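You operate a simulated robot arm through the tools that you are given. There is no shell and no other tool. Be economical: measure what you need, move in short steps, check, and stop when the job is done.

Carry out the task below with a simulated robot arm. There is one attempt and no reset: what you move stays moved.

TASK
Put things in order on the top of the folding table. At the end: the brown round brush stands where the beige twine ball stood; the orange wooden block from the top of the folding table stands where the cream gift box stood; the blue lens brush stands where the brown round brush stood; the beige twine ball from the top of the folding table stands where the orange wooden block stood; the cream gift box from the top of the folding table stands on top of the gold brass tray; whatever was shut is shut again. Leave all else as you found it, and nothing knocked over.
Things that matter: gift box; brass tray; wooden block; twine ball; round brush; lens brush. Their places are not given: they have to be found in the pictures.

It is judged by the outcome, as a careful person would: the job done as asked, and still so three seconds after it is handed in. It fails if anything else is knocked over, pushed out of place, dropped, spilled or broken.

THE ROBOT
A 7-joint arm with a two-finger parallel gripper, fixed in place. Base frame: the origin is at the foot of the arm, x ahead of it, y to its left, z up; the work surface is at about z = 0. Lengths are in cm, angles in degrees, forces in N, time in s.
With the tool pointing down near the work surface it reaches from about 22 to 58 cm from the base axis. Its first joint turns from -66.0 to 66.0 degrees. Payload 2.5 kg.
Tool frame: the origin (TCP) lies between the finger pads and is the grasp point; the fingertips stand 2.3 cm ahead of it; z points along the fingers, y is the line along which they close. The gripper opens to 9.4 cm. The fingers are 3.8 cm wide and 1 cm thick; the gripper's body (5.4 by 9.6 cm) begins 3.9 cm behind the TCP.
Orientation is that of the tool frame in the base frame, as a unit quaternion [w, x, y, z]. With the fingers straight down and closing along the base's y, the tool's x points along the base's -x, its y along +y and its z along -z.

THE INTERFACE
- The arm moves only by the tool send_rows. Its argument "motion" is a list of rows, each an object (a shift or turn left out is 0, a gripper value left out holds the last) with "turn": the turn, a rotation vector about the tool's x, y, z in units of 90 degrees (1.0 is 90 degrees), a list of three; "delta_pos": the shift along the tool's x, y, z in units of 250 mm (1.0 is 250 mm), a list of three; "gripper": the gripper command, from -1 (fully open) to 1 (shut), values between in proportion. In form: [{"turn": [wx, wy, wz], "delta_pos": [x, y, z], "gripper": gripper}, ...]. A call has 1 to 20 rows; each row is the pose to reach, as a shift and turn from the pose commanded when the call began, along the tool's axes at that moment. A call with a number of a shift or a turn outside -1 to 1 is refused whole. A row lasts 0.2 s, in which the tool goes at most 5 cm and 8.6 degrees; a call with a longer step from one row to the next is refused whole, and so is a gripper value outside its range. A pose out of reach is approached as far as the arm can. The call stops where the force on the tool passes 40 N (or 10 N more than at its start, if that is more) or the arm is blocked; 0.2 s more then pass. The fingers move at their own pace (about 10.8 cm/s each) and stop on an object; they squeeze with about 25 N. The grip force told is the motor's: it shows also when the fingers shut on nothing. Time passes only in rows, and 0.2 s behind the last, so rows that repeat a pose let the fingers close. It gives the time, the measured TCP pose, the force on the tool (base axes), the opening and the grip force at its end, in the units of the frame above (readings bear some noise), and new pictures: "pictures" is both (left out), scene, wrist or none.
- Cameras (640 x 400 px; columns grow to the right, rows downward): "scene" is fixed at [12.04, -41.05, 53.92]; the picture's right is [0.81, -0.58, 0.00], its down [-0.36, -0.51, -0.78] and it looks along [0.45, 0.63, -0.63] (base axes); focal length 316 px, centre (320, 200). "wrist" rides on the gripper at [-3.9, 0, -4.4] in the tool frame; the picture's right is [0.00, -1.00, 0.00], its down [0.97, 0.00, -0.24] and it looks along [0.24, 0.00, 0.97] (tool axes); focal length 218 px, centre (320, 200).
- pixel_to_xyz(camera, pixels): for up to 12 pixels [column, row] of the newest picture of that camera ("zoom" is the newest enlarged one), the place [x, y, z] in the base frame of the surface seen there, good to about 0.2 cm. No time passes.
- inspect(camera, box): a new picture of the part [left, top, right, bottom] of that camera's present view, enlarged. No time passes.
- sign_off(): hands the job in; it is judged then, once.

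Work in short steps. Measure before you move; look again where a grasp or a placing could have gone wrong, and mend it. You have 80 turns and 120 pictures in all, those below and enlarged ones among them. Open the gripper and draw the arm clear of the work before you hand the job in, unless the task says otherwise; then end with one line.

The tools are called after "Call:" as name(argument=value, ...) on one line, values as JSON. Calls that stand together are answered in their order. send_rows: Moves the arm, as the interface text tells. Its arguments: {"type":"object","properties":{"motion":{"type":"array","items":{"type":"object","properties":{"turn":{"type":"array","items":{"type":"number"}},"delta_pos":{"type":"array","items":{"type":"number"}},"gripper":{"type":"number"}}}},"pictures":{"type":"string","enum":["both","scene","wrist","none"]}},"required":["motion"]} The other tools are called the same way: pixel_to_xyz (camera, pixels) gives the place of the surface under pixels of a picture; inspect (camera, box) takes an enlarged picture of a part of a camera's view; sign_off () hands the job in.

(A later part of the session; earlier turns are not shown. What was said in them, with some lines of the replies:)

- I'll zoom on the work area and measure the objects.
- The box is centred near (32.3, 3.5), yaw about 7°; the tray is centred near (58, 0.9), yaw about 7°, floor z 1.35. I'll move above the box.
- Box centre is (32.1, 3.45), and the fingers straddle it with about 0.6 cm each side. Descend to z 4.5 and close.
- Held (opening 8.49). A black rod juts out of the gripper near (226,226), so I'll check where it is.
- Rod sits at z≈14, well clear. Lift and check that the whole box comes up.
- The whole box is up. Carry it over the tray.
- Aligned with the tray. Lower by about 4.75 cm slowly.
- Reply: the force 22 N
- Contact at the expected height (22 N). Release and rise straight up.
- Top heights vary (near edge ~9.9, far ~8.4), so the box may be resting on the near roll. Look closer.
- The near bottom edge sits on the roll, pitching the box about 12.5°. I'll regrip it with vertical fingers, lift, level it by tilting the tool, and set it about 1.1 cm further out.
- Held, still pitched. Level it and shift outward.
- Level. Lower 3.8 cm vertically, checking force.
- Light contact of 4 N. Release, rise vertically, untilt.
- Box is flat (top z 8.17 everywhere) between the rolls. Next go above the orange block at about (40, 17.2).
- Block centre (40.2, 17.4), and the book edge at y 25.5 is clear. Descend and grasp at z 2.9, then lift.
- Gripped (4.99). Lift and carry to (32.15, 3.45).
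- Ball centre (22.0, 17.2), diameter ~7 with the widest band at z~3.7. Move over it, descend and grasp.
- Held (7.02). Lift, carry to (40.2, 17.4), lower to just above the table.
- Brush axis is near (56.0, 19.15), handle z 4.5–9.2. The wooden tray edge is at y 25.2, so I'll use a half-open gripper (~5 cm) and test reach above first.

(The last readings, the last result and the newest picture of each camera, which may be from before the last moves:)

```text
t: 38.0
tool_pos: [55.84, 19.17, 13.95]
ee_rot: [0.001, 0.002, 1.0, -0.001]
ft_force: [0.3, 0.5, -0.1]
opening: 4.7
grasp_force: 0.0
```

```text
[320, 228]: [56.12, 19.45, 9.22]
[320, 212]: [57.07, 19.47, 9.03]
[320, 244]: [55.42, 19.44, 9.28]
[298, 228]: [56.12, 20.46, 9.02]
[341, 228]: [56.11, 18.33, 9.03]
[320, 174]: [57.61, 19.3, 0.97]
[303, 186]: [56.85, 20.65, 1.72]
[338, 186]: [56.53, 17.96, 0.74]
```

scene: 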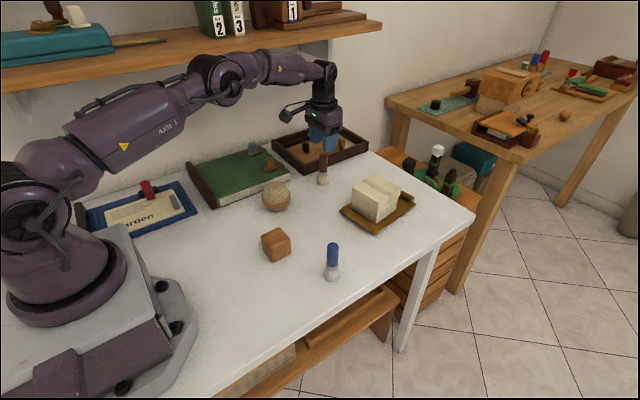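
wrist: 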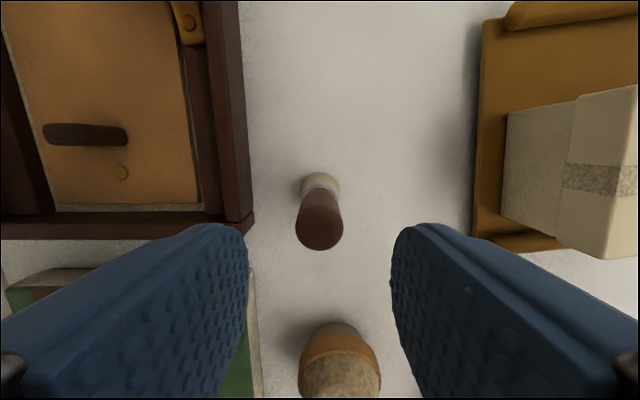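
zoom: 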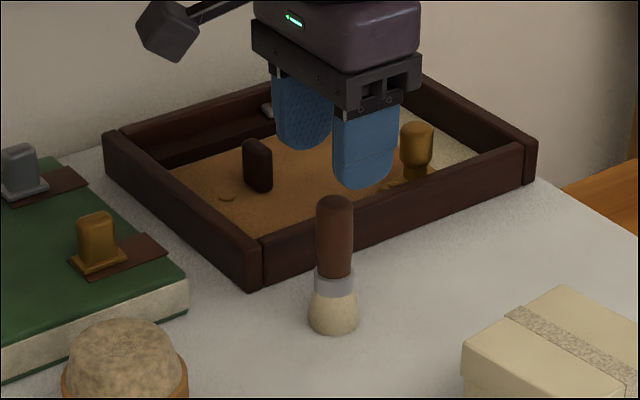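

Brush centre (56.2, 19.35). Descend to z 6.3 and close.

Call:
send_rows(motion=[{"delta_pos": [-0.014, 0.007, 0.0]}, {"delta_pos": [-0.014, 0.007, 0.1]}, {"delta_pos": [-0.014, 0.007, 0.2]}, {"delta_pos": [-0.014, 0.007, 0.28]}, {"delta_pos": [-0.014, 0.007, 0.306]}, {"delta_pos": [-0.014, 0.007, 0.306]}, {"delta_pos": [-0.014, 0.007, 0.306], "gripper": 1}, {"delta_pos": [-0.014, 0.007, 0.306]}, {"delta_pos": [-0.014, 0.007, 0.306]}], pictures="none")

Call:
inspect(camera="scene", box=[270, 110, 370, 200])

```text
t: 40.0
tool_pos: [56.13, 19.59, 6.4]
ee_rot: [0.0, 0.001, 1.0, 0.0]
ft_force: [-0.1, 0.1, -0.5]
opening: 2.24
grasp_force: 25.1
```

```text
4.44 times, centred on (320, 155) of scene
```

zoom: 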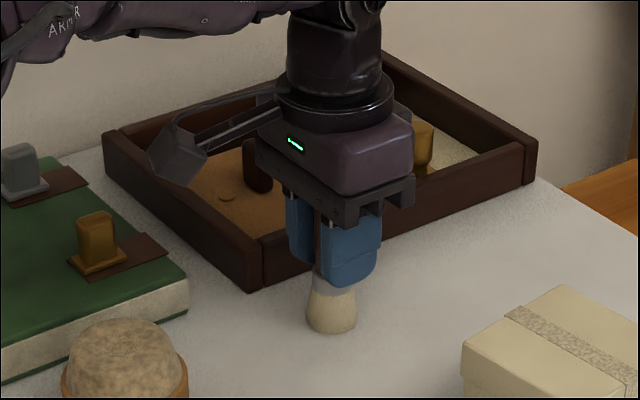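

Gripped (2.24). Lift 9 cm and carry in two calls, passing over the ball with bristle bottom at ~9 cm.

Call:
send_rows(motion=[{"delta_pos": [0, 0, -0.06]}, {"delta_pos": [0, 0, -0.16]}, {"delta_pos": [0, 0, -0.28]}, {"delta_pos": [0, 0, -0.36]}, {"delta_pos": [0.08, -0.006, -0.36]}, {"delta_pos": [0.2, -0.014, -0.36]}, {"delta_pos": [0.34, -0.024, -0.36]}, {"delta_pos": [0.48, -0.034, -0.36]}, {"delta_pos": [0.62, -0.044, -0.36]}, {"delta_pos": [0.76, -0.054, -0.36]}, {"delta_pos": [0.86, -0.061, -0.36]}, {"delta_pos": [0.92, -0.065, -0.36]}, {"delta_pos": [0.92, -0.065, -0.36]}], pictures="scene")

```text
t: 42.8
tool_pos: [33.14, 17.8, 15.14]
ee_rot: [0.0, 0.001, 1.0, -0.001]
ft_force: [0.0, 0.0, -1.0]
opening: 2.22
grasp_force: 25.0
```

scene: 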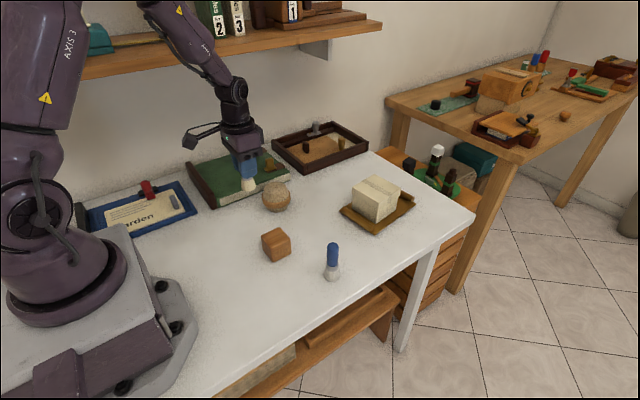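

Call:
send_rows(motion=[{"delta_pos": [0.1, -0.006, 0]}, {"delta_pos": [0.24, -0.014, 0]}, {"delta_pos": [0.36, -0.021, 0]}, {"delta_pos": [0.442, -0.026, 0]}, {"delta_pos": [0.442, -0.026, 0]}, {"delta_pos": [0.442, -0.026, 0.12]}, {"delta_pos": [0.442, -0.026, 0.24]}, {"delta_pos": [0.442, -0.026, 0.31]}, {"delta_pos": [0.442, -0.026, 0.338]}, {"delta_pos": [0.442, -0.026, 0.338]}], pictures="none")

Call:
inspect(camera="scene", box=[160, 170, 280, 260])

```text
t: 45.0
tool_pos: [22.17, 17.35, 6.77]
ee_rot: [0.0, 0.001, 1.0, -0.001]
ft_force: [-0.1, 0.7, -1.1]
opening: 2.21
grasp_force: 25.0
```

```text
4.44 times, centred on (220, 215) of scene
```

zoom: 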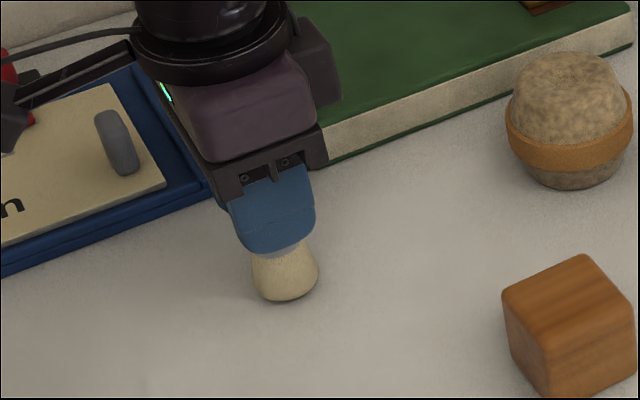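

Upright. Lower gently to contact.

Call:
send_rows(motion=[{"delta_pos": [0, -0.005, 0.006]}, {"delta_pos": [0, -0.005, 0.01]}, {"delta_pos": [0, -0.005, 0.014]}, {"delta_pos": [0, -0.005, 0.017]}, {"delta_pos": [0, -0.005, 0.017]}], pictures="none")

```text
t: 46.2
tool_pos: [22.08, 17.2, 6.49]
ee_rot: [0.0, 0.0, 1.0, 0.0]
ft_force: [-0.4, 0.2, 0.1]
opening: 2.19
grasp_force: 24.9
```

Call:
send_rows(motion=[{"delta_pos": [0, 0, 0.003]}, {"delta_pos": [0, 0, 0.006]}, {"delta_pos": [0, 0, 0.006]}], pictures="none")

```text
t: 47.0
tool_pos: [21.97, 17.16, 6.19]
ee_rot: [0.0, 0.001, 1.0, -0.001]
ft_force: [-0.2, 0.3, -0.6]
opening: 2.22
grasp_force: 24.7
```

Call:
send_rows(motion=[{"delta_pos": [0, 0, 0.003]}, {"delta_pos": [0, 0, 0.006]}, {"delta_pos": [0, 0, 0.006]}], pictures="none")

Call:
inspect(camera="scene", box=[180, 190, 260, 255])

```text
t: 47.8
tool_pos: [22.15, 17.2, 6.09]
ee_rot: [0.001, 0.001, 1.0, 0.002]
ft_force: [-2.0, 0.0, 17.9]
opening: 2.27
grasp_force: 24.8
```

```text
6.15 times, centred on (220, 222) of scene
```

zoom: 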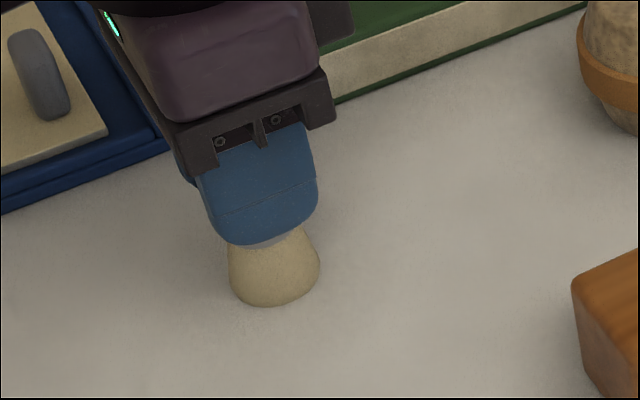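

Contact (18 N). Ease off, release, rise, check.

Call:
send_rows(motion=[{"delta_pos": [0, 0, -0.005]}, {"delta_pos": [0, 0, -0.005], "gripper": 0}, {"delta_pos": [0, 0, -0.005]}, {"delta_pos": [0, 0, -0.005]}, {"delta_pos": [0, 0, -0.1]}, {"delta_pos": [0, 0, -0.24]}, {"delta_pos": [0, 0, -0.36]}, {"delta_pos": [0, 0, -0.44]}, {"delta_pos": [-0.08, -0.12, -0.44]}, {"delta_pos": [-0.16, -0.27, -0.44]}, {"delta_pos": [-0.24, -0.42, -0.44]}, {"delta_pos": [-0.32, -0.57, -0.44]}, {"delta_pos": [-0.4, -0.72, -0.44]}, {"delta_pos": [-0.46, -0.86, -0.44]}, {"delta_pos": [-0.52, -0.98, -0.44]}, {"delta_pos": [-0.52, -0.98, -0.44]}])

Call:
inspect(camera="scene", box=[170, 150, 340, 270])

```text
t: 51.2
tool_pos: [35.21, -7.64, 17.2]
ee_rot: [0.0, 0.0, 1.0, 0.0]
ft_force: [0.7, 0.3, -0.1]
opening: 4.71
grasp_force: 0.0
```

scene: 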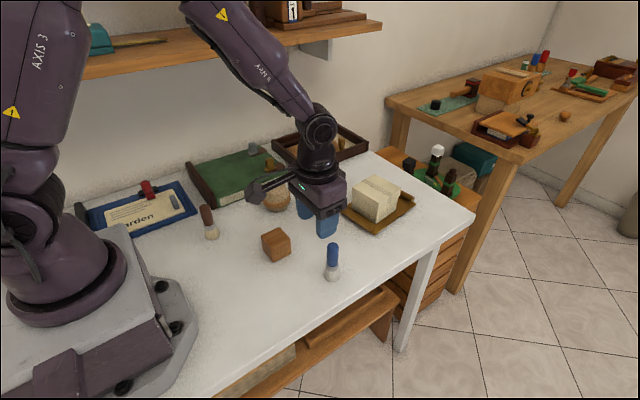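
wrist: 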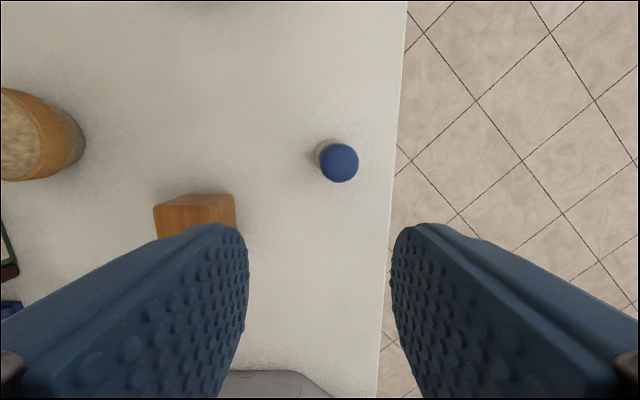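

```text
3.33 times, centred on (255, 210) of scene
```

zoom: 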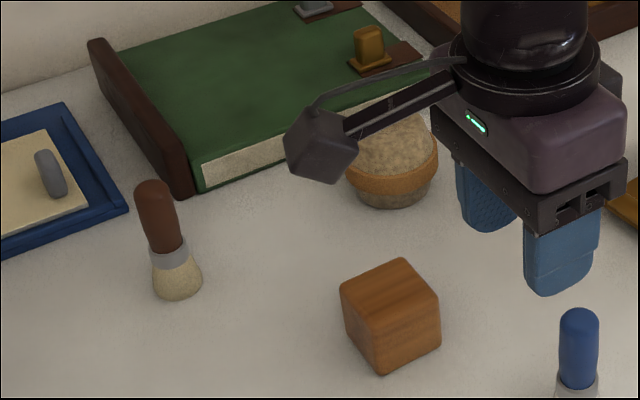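

Call:
pixel_to_xyz(camera="zoom", pixels=[[152, 190], [160, 230], [172, 270], [178, 295], [156, 285], [200, 280]])

Call:
pixel_to_xyz(camera="wrist", pixels=[[339, 163], [321, 163], [357, 163], [339, 145], [339, 180], [318, 150], [395, 163]])

```text
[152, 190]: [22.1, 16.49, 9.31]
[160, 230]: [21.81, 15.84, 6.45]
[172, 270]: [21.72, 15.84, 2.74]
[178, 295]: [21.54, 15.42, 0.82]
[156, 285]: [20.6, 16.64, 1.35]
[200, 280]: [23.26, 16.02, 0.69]
```

```text
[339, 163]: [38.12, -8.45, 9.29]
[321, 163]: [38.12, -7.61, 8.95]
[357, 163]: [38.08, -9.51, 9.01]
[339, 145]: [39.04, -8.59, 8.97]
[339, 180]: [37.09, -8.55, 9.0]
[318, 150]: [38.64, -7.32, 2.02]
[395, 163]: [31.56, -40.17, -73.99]
```

Brown brush stands upright at ~(22.0, 17.0). Lens brush centre (38.1, -8.55), same height; grasp it.

Call:
send_rows(motion=[{"delta_pos": [-0.116, -0.036, 0], "gripper": 0}, {"delta_pos": [-0.116, -0.036, 0.02]}, {"delta_pos": [-0.116, -0.036, 0.14]}, {"delta_pos": [-0.116, -0.036, 0.28]}, {"delta_pos": [-0.116, -0.036, 0.39]}, {"delta_pos": [-0.116, -0.036, 0.436]}, {"delta_pos": [-0.116, -0.036, 0.436]}, {"delta_pos": [-0.116, -0.036, 0.436], "gripper": 1}, {"delta_pos": [-0.116, -0.036, 0.436]}, {"delta_pos": [-0.116, -0.036, 0.436]}], pictures="scene")

```text
t: 53.4
tool_pos: [37.79, -8.22, 6.2]
ee_rot: [0.0, 0.001, 1.0, 0.0]
ft_force: [-1.0, -0.2, 1.2]
opening: 2.21
grasp_force: 24.8
```

scene: 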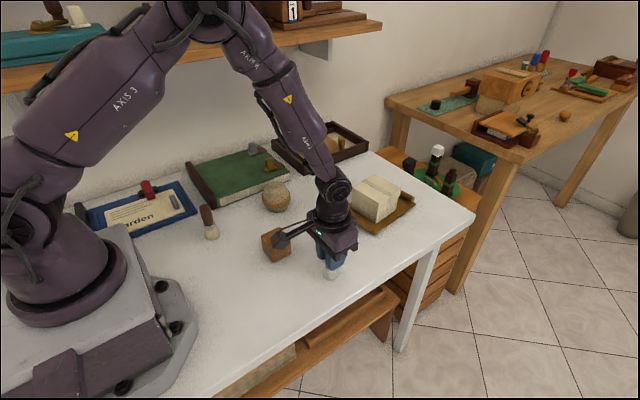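

Held. Lift and carry towards the brown brush's old place (56.2, 19.4), first halfway.

Call:
send_rows(motion=[{"delta_pos": [0, 0, -0.06]}, {"delta_pos": [0, 0, -0.18]}, {"delta_pos": [0, 0, -0.32]}, {"delta_pos": [0, 0, -0.4]}, {"delta_pos": [-0.05, 0.077, -0.4]}, {"delta_pos": [-0.13, 0.2, -0.4]}, {"delta_pos": [-0.21, 0.324, -0.4]}, {"delta_pos": [-0.29, 0.447, -0.4]}, {"delta_pos": [-0.37, 0.57, -0.4]}, {"delta_pos": [-0.44, 0.68, -0.4]}, {"delta_pos": [-0.48, 0.74, -0.4]}, {"delta_pos": [-0.48, 0.74, -0.4]}, {"delta_pos": [-0.48, 0.74, -0.4]}], pictures="scene")

```text
t: 56.2
tool_pos: [50.06, 10.2, 16.32]
ee_rot: [0.0, 0.001, 1.0, 0.0]
ft_force: [0.7, 0.8, 0.3]
opening: 2.21
grasp_force: 25.0
```

scene: 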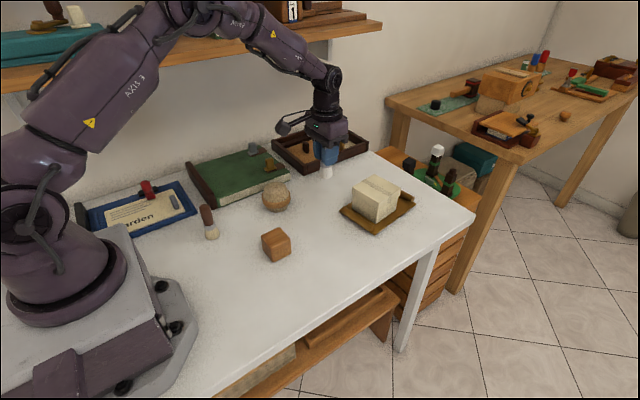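

Call:
send_rows(motion=[{"delta_pos": [-0.08, 0.12, 0]}, {"delta_pos": [-0.16, 0.24, 0]}, {"delta_pos": [-0.22, 0.33, 0]}, {"delta_pos": [-0.246, 0.368, 0]}, {"delta_pos": [-0.246, 0.368, 0]}, {"delta_pos": [-0.246, 0.368, 0.12]}, {"delta_pos": [-0.246, 0.368, 0.24]}, {"delta_pos": [-0.246, 0.368, 0.33]}, {"delta_pos": [-0.246, 0.368, 0.376]}, {"delta_pos": [-0.246, 0.368, 0.376]}], pictures="none")

Call:
inspect(camera="scene", box=[270, 110, 370, 200])

```text
t: 58.4
tool_pos: [56.29, 19.34, 6.92]
ee_rot: [0.0, 0.001, 1.0, 0.0]
ft_force: [0.2, -0.2, -1.1]
opening: 2.23
grasp_force: 25.2
```

```text
4.44 times, centred on (320, 155) of scene
```

zoom: 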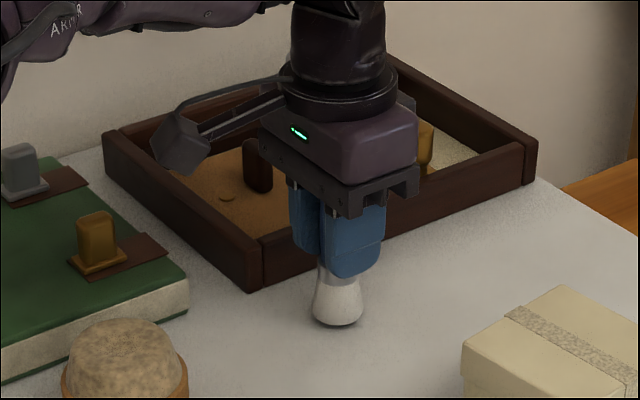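

Call:
send_rows(motion=[{"delta_pos": [0, 0, 0.01]}, {"delta_pos": [0, 0, 0.018]}, {"delta_pos": [0, 0, 0.022]}, {"delta_pos": [0, 0, 0.024]}, {"delta_pos": [0, 0, 0.024]}], pictures="none")

```text
t: 59.6
tool_pos: [56.23, 19.38, 6.19]
ee_rot: [0.0, 0.001, 1.0, 0.0]
ft_force: [0.0, 0.1, 1.3]
opening: 2.24
grasp_force: 24.9
```

Call:
send_rows(motion=[{"delta_pos": [0, 0, 0.003]}, {"delta_pos": [0, 0, 0.005]}, {"delta_pos": [0, 0, 0.005]}], pictures="none")

```text
t: 60.4
tool_pos: [56.27, 19.35, 6.3]
ee_rot: [0.0, 0.001, 1.0, -0.001]
ft_force: [-5.4, -1.3, 16.2]
opening: 2.24
grasp_force: 25.0
```

Contact (16 N). Ease off, release to half open, rise and back away.

Call:
send_rows(motion=[{"delta_pos": [0, 0, -0.004]}, {"delta_pos": [0, 0, -0.004], "gripper": 0}, {"delta_pos": [0, 0, -0.004]}, {"delta_pos": [0, 0, -0.004]}, {"delta_pos": [0, 0, -0.1]}, {"delta_pos": [0, 0, -0.24]}, {"delta_pos": [0, 0, -0.38]}, {"delta_pos": [0, 0, -0.5]}, {"delta_pos": [0.12, -0.06, -0.56]}, {"delta_pos": [0.26, -0.14, -0.62]}, {"delta_pos": [0.4, -0.22, -0.68]}, {"delta_pos": [0.54, -0.28, -0.72]}, {"delta_pos": [0.66, -0.3, -0.76]}, {"delta_pos": [0.7, -0.3, -0.78]}, {"delta_pos": [0.7, -0.3, -0.78]}])

Call:
inspect(camera="scene", box=[180, 120, 420, 290])

```text
t: 63.6
tool_pos: [38.58, 11.78, 25.51]
ee_rot: [0.0, 0.001, 1.0, 0.001]
ft_force: [-0.1, -0.2, -1.1]
opening: 4.67
grasp_force: 0.0
```

scene: 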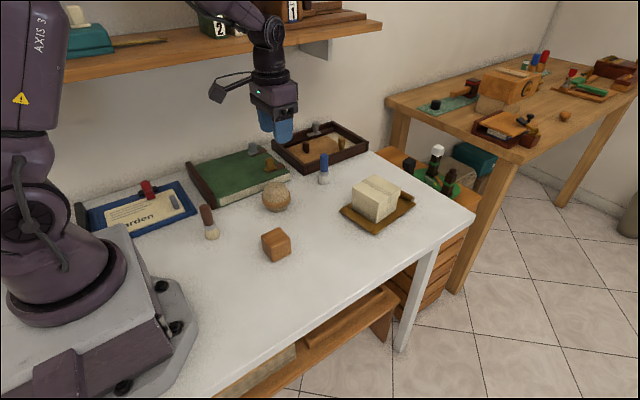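
wrist: 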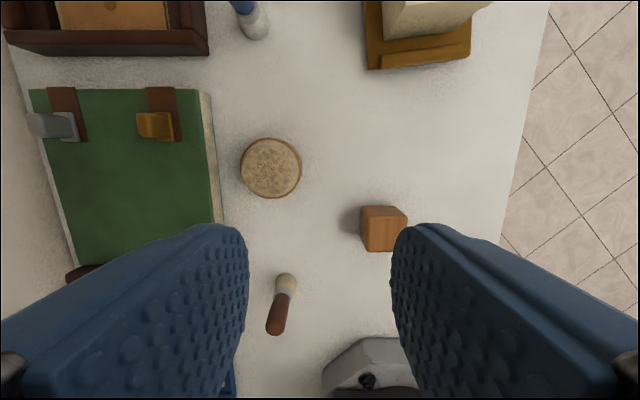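

```text
2.35 times, centred on (300, 205) of scene
```

zoom: 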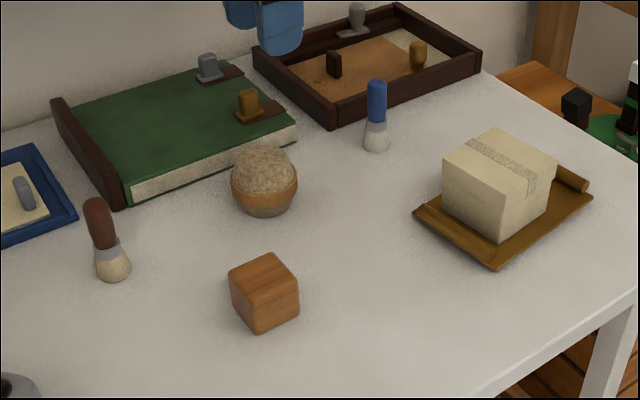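

The tray seems shifted from its first position (left corner was at zoom (396,218), now (415,212)). Measure it.

Call:
pixel_to_xyz(camera="zoom", pixels=[[417, 213], [494, 264], [590, 198], [450, 230], [445, 225], [500, 236], [575, 185]])

Call:
inspect(camera="scene", box=[310, 160, 430, 260])

```text
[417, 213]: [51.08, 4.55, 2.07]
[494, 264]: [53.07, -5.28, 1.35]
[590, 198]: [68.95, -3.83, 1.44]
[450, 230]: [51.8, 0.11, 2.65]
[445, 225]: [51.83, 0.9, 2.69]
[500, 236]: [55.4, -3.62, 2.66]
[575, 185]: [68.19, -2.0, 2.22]
```

```text
4.00 times, centred on (370, 210) of scene
```

zoom: 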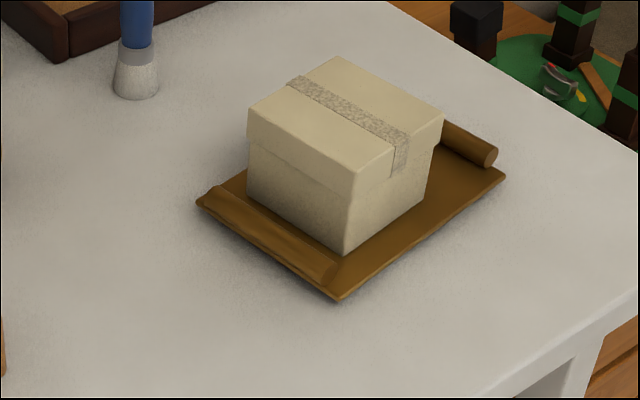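

The tray is shifted about +2.3 cm in x: looking back, the box slipped down in the grip on its first carry and pushed the near roll. I'll undo it by gripping the box and sliding it back against the roll, moving the tray to its original pixels: zoom (165,216), (308,313), (477,187). First move above the box.

Call:
send_rows(motion=[{"delta_pos": [-0.1, -0.054, 0], "gripper": -1, "turn": [0, 0, -0.02]}, {"delta_pos": [-0.24, -0.128, 0.05], "turn": [0, 0, -0.04]}, {"delta_pos": [-0.38, -0.203, 0.1], "turn": [0, 0, -0.06]}, {"delta_pos": [-0.52, -0.278, 0.18], "turn": [0, 0, -0.079]}, {"delta_pos": [-0.66, -0.353, 0.26], "turn": [0, 0, -0.079]}, {"delta_pos": [-0.76, -0.407, 0.34], "turn": [0, 0, -0.079]}, {"delta_pos": [-0.8, -0.428, 0.42], "turn": [0, 0, -0.079]}, {"delta_pos": [-0.8, -0.428, 0.42], "turn": [0, 0, -0.079]}], pictures="wrist")

```text
t: 65.4
tool_pos: [58.68, 1.14, 15.16]
ee_rot: [0.0, -0.061, 0.998, 0.0]
ft_force: [0.3, 0.0, 0.1]
opening: 9.38
grasp_force: 0.1
```

wrist: 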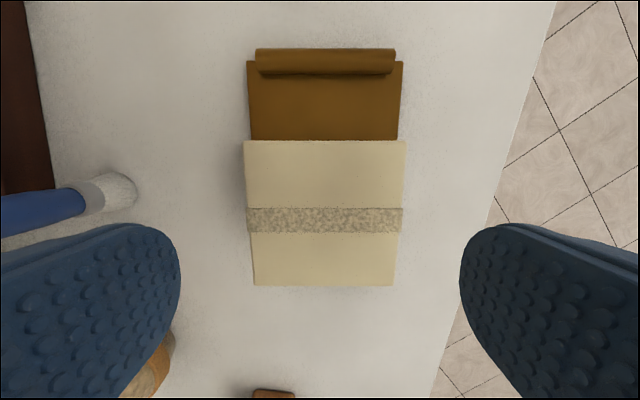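

Aligned. Descend to z 6.8, close on the lid, lift only 0.3 cm, and look.

Call:
send_rows(motion=[{"delta_pos": [0, 0.004, 0.12], "gripper": -1}, {"delta_pos": [0, 0.004, 0.24]}, {"delta_pos": [0, 0.004, 0.31]}, {"delta_pos": [0, 0.004, 0.334]}, {"delta_pos": [0, 0.004, 0.334]}, {"delta_pos": [0, 0.004, 0.334], "gripper": 1}, {"delta_pos": [0, 0.004, 0.334]}, {"delta_pos": [0, 0.004, 0.334]}, {"delta_pos": [0, 0.004, 0.326]}, {"delta_pos": [0, 0.004, 0.322]}, {"delta_pos": [0, 0.004, 0.322]}], pictures="none")

Call:
inspect(camera="scene", box=[310, 160, 430, 260])

```text
t: 67.8
tool_pos: [58.58, 1.27, 7.14]
ee_rot: [0.0, -0.061, 0.998, 0.0]
ft_force: [-0.1, 0.0, -0.8]
opening: 8.45
grasp_force: 25.2
```

```text
4.00 times, centred on (370, 210) of scene
```

zoom: 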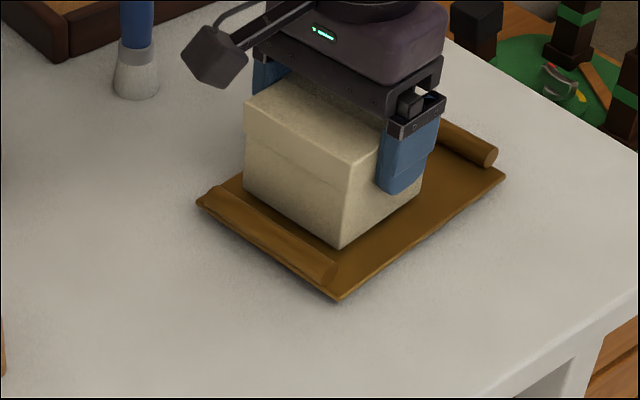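

Lifted slightly. Slide back 2.5 cm along the tray axis and look.

Call:
send_rows(motion=[{"delta_pos": [0.02, 0, 0]}, {"delta_pos": [0.04, 0, 0]}, {"delta_pos": [0.06, 0, 0]}, {"delta_pos": [0.08, 0, 0]}, {"delta_pos": [0.1, 0, 0]}, {"delta_pos": [0.1, 0, 0]}], pictures="none")

Call:
inspect(camera="scene", box=[310, 160, 430, 260])

```text
t: 69.2
tool_pos: [56.11, 1.02, 7.02]
ee_rot: [0.0, -0.061, 0.998, -0.001]
ft_force: [1.5, 0.1, 0.7]
opening: 8.47
grasp_force: 24.7
```

```text
4.00 times, centred on (370, 210) of scene
```

zoom: 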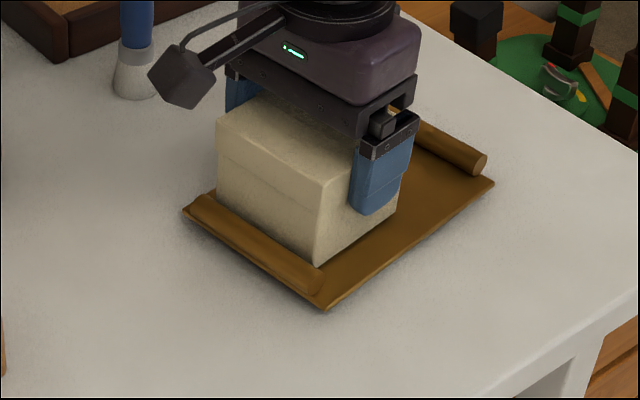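

Tray follows (left corner 197→183; target 165). About 1.25 cm more.

Call:
send_rows(motion=[{"delta_pos": [0.015, 0, 0]}, {"delta_pos": [0.03, 0, 0]}, {"delta_pos": [0.046, 0, 0]}, {"delta_pos": [0.046, 0, 0]}], pictures="none")

Call:
inspect(camera="scene", box=[310, 160, 430, 260])

```text
t: 70.2
tool_pos: [55.03, 0.85, 7.01]
ee_rot: [0.0, -0.061, 0.998, 0.0]
ft_force: [1.1, 0.4, -1.4]
opening: 8.47
grasp_force: 25.3
```

```text
4.00 times, centred on (370, 210) of scene
```

zoom: 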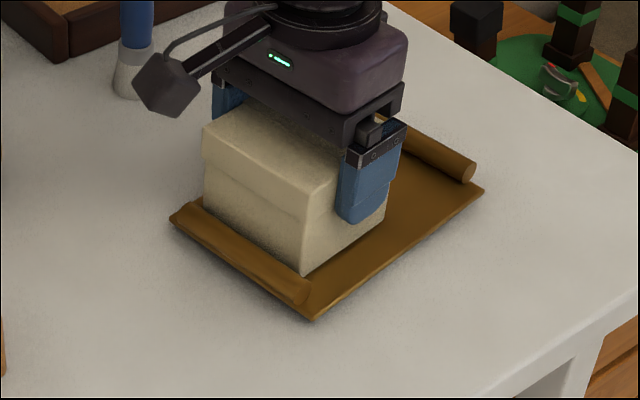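

Call:
pixel_to_xyz(camera="zoom", pixels=[[172, 219], [312, 316], [483, 191], [468, 190], [244, 243], [400, 240], [463, 186], [330, 290]])

Call:
inspect(camera="scene", box=[340, 180, 440, 250])

```text
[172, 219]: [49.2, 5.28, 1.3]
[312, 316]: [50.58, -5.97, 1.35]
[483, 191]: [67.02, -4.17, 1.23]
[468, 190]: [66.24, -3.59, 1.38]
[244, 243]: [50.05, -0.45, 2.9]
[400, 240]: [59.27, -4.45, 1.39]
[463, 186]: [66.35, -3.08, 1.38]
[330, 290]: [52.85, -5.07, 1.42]
```

```text
5.71 times, centred on (390, 215) of scene
```

zoom: 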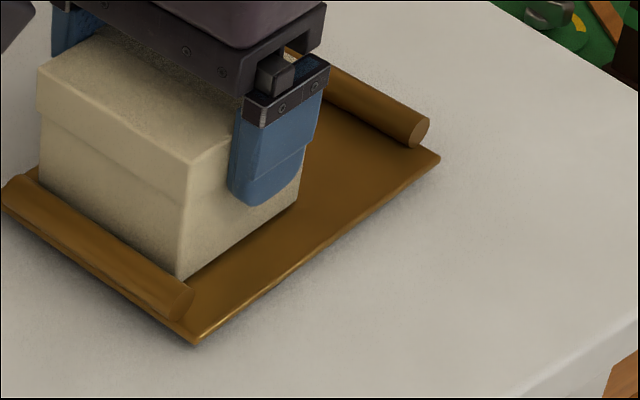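

Tray is back to x within 0.1 cm, y within 0.4 cm. Now lift the box a hair, move it 2.4 cm to the tray's middle, and check.

Call:
send_rows(motion=[{"delta_pos": [0, 0, -0.015]}, {"delta_pos": [-0.03, 0, -0.02]}, {"delta_pos": [-0.06, 0, -0.02]}, {"delta_pos": [-0.096, 0, -0.02]}, {"delta_pos": [-0.096, 0, -0.02]}], pictures="none")

Call:
inspect(camera="scene", box=[310, 160, 430, 260])

Call:
pixel_to_xyz(camera="zoom", pixels=[[240, 120], [290, 160], [250, 200], [315, 235], [240, 180], [340, 180]])

```text
t: 71.4
tool_pos: [57.33, 1.21, 7.65]
ee_rot: [0.0, -0.06, 0.998, 0.0]
ft_force: [0.4, 0.1, -0.6]
opening: 8.46
grasp_force: 25.0
```

```text
4.00 times, centred on (370, 210) of scene
```

zoom: 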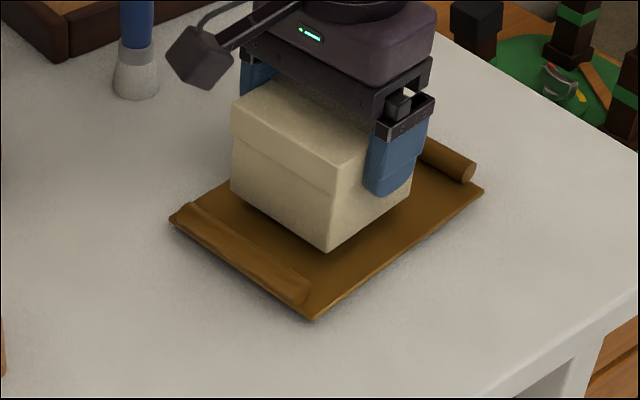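

```text
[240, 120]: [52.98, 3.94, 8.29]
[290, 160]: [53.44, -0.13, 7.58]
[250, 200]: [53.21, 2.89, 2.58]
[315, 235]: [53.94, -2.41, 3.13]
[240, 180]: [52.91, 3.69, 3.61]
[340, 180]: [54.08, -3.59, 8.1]
```

Call:
send_rows(motion=[{"delta_pos": [-0.024, 0, 0]}, {"delta_pos": [-0.024, 0, 0.012]}, {"delta_pos": [-0.024, 0, 0.024]}, {"delta_pos": [-0.024, 0, 0.03]}, {"delta_pos": [-0.024, 0, 0.034]}, {"delta_pos": [-0.024, 0, 0.034]}], pictures="none")

```text
t: 72.8
tool_pos: [58.1, 1.14, 6.76]
ee_rot: [0.001, -0.061, 0.998, 0.001]
ft_force: [-4.6, -0.5, 10.9]
opening: 8.46
grasp_force: 24.5
```

Contact (11 N) at the expected height. Release, rise, retreat and check everything.

Call:
send_rows(motion=[{"delta_pos": [0, 0, -0.002]}, {"delta_pos": [0, 0, -0.002], "gripper": -1}, {"delta_pos": [0, 0, -0.002]}, {"delta_pos": [0, 0, -0.002]}, {"delta_pos": [0, 0, -0.08]}, {"delta_pos": [0, 0, -0.2]}, {"delta_pos": [0, 0, -0.34]}, {"delta_pos": [0.1, 0, -0.44]}, {"delta_pos": [0.24, 0.08, -0.54]}, {"delta_pos": [0.38, 0.16, -0.62]}, {"delta_pos": [0.52, 0.24, -0.7]}, {"delta_pos": [0.66, 0.3, -0.74]}, {"delta_pos": [0.76, 0.36, -0.76]}, {"delta_pos": [0.76, 0.36, -0.76]}])

Call:
inspect(camera="scene", box=[310, 160, 430, 260])

Call:
pixel_to_xyz(camera="zoom", pixels=[[172, 219], [312, 316], [483, 191], [245, 120], [340, 185], [420, 135], [330, 80], [137, 85]])

```text
t: 75.8
tool_pos: [38.03, 7.69, 25.72]
ee_rot: [0.0, -0.061, 0.998, 0.0]
ft_force: [0.3, 0.0, -0.6]
opening: 9.4
grasp_force: 0.0
```

scene: 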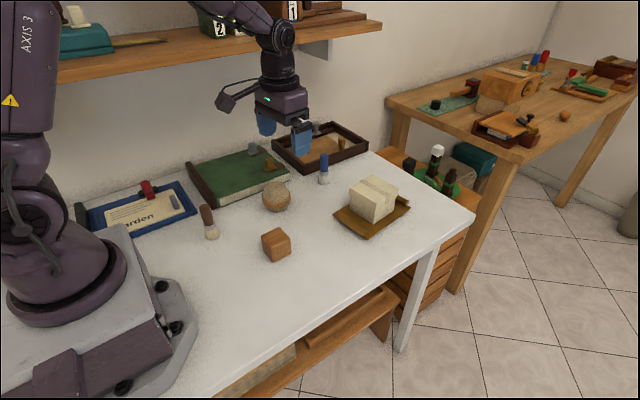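
wrist: 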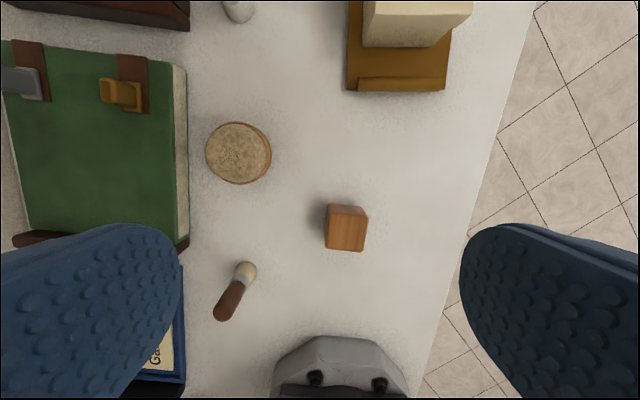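

```text
4.00 times, centred on (370, 210) of scene
```

zoom: 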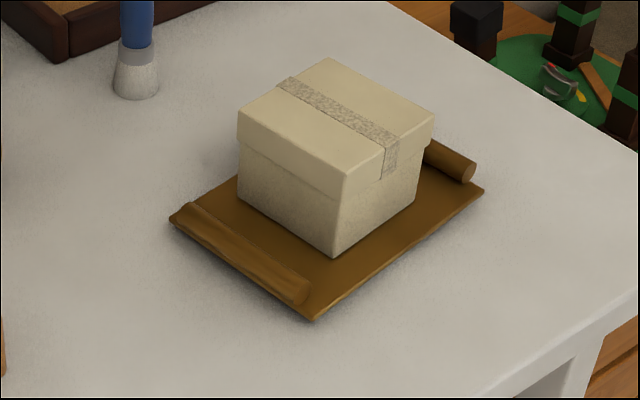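

```text
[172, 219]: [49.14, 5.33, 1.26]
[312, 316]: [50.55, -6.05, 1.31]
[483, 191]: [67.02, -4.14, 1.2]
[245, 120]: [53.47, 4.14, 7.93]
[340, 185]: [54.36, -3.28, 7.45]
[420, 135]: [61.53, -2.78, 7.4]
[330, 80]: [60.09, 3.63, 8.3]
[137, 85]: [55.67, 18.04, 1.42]
```

Everything is in place and upright, the tray is back in its place with the box flat on it, and the gripper is open and clear.

Call:
sign_off()

```text
The job is handed in.
```

All five objects are in their new places and standing, but the brass tray got knocked about 2.3 cm while I carried the gift box. I slid it back to within about 0.4 cm of where it was; I found nothing shut that needed closing, and I have handed the job in.
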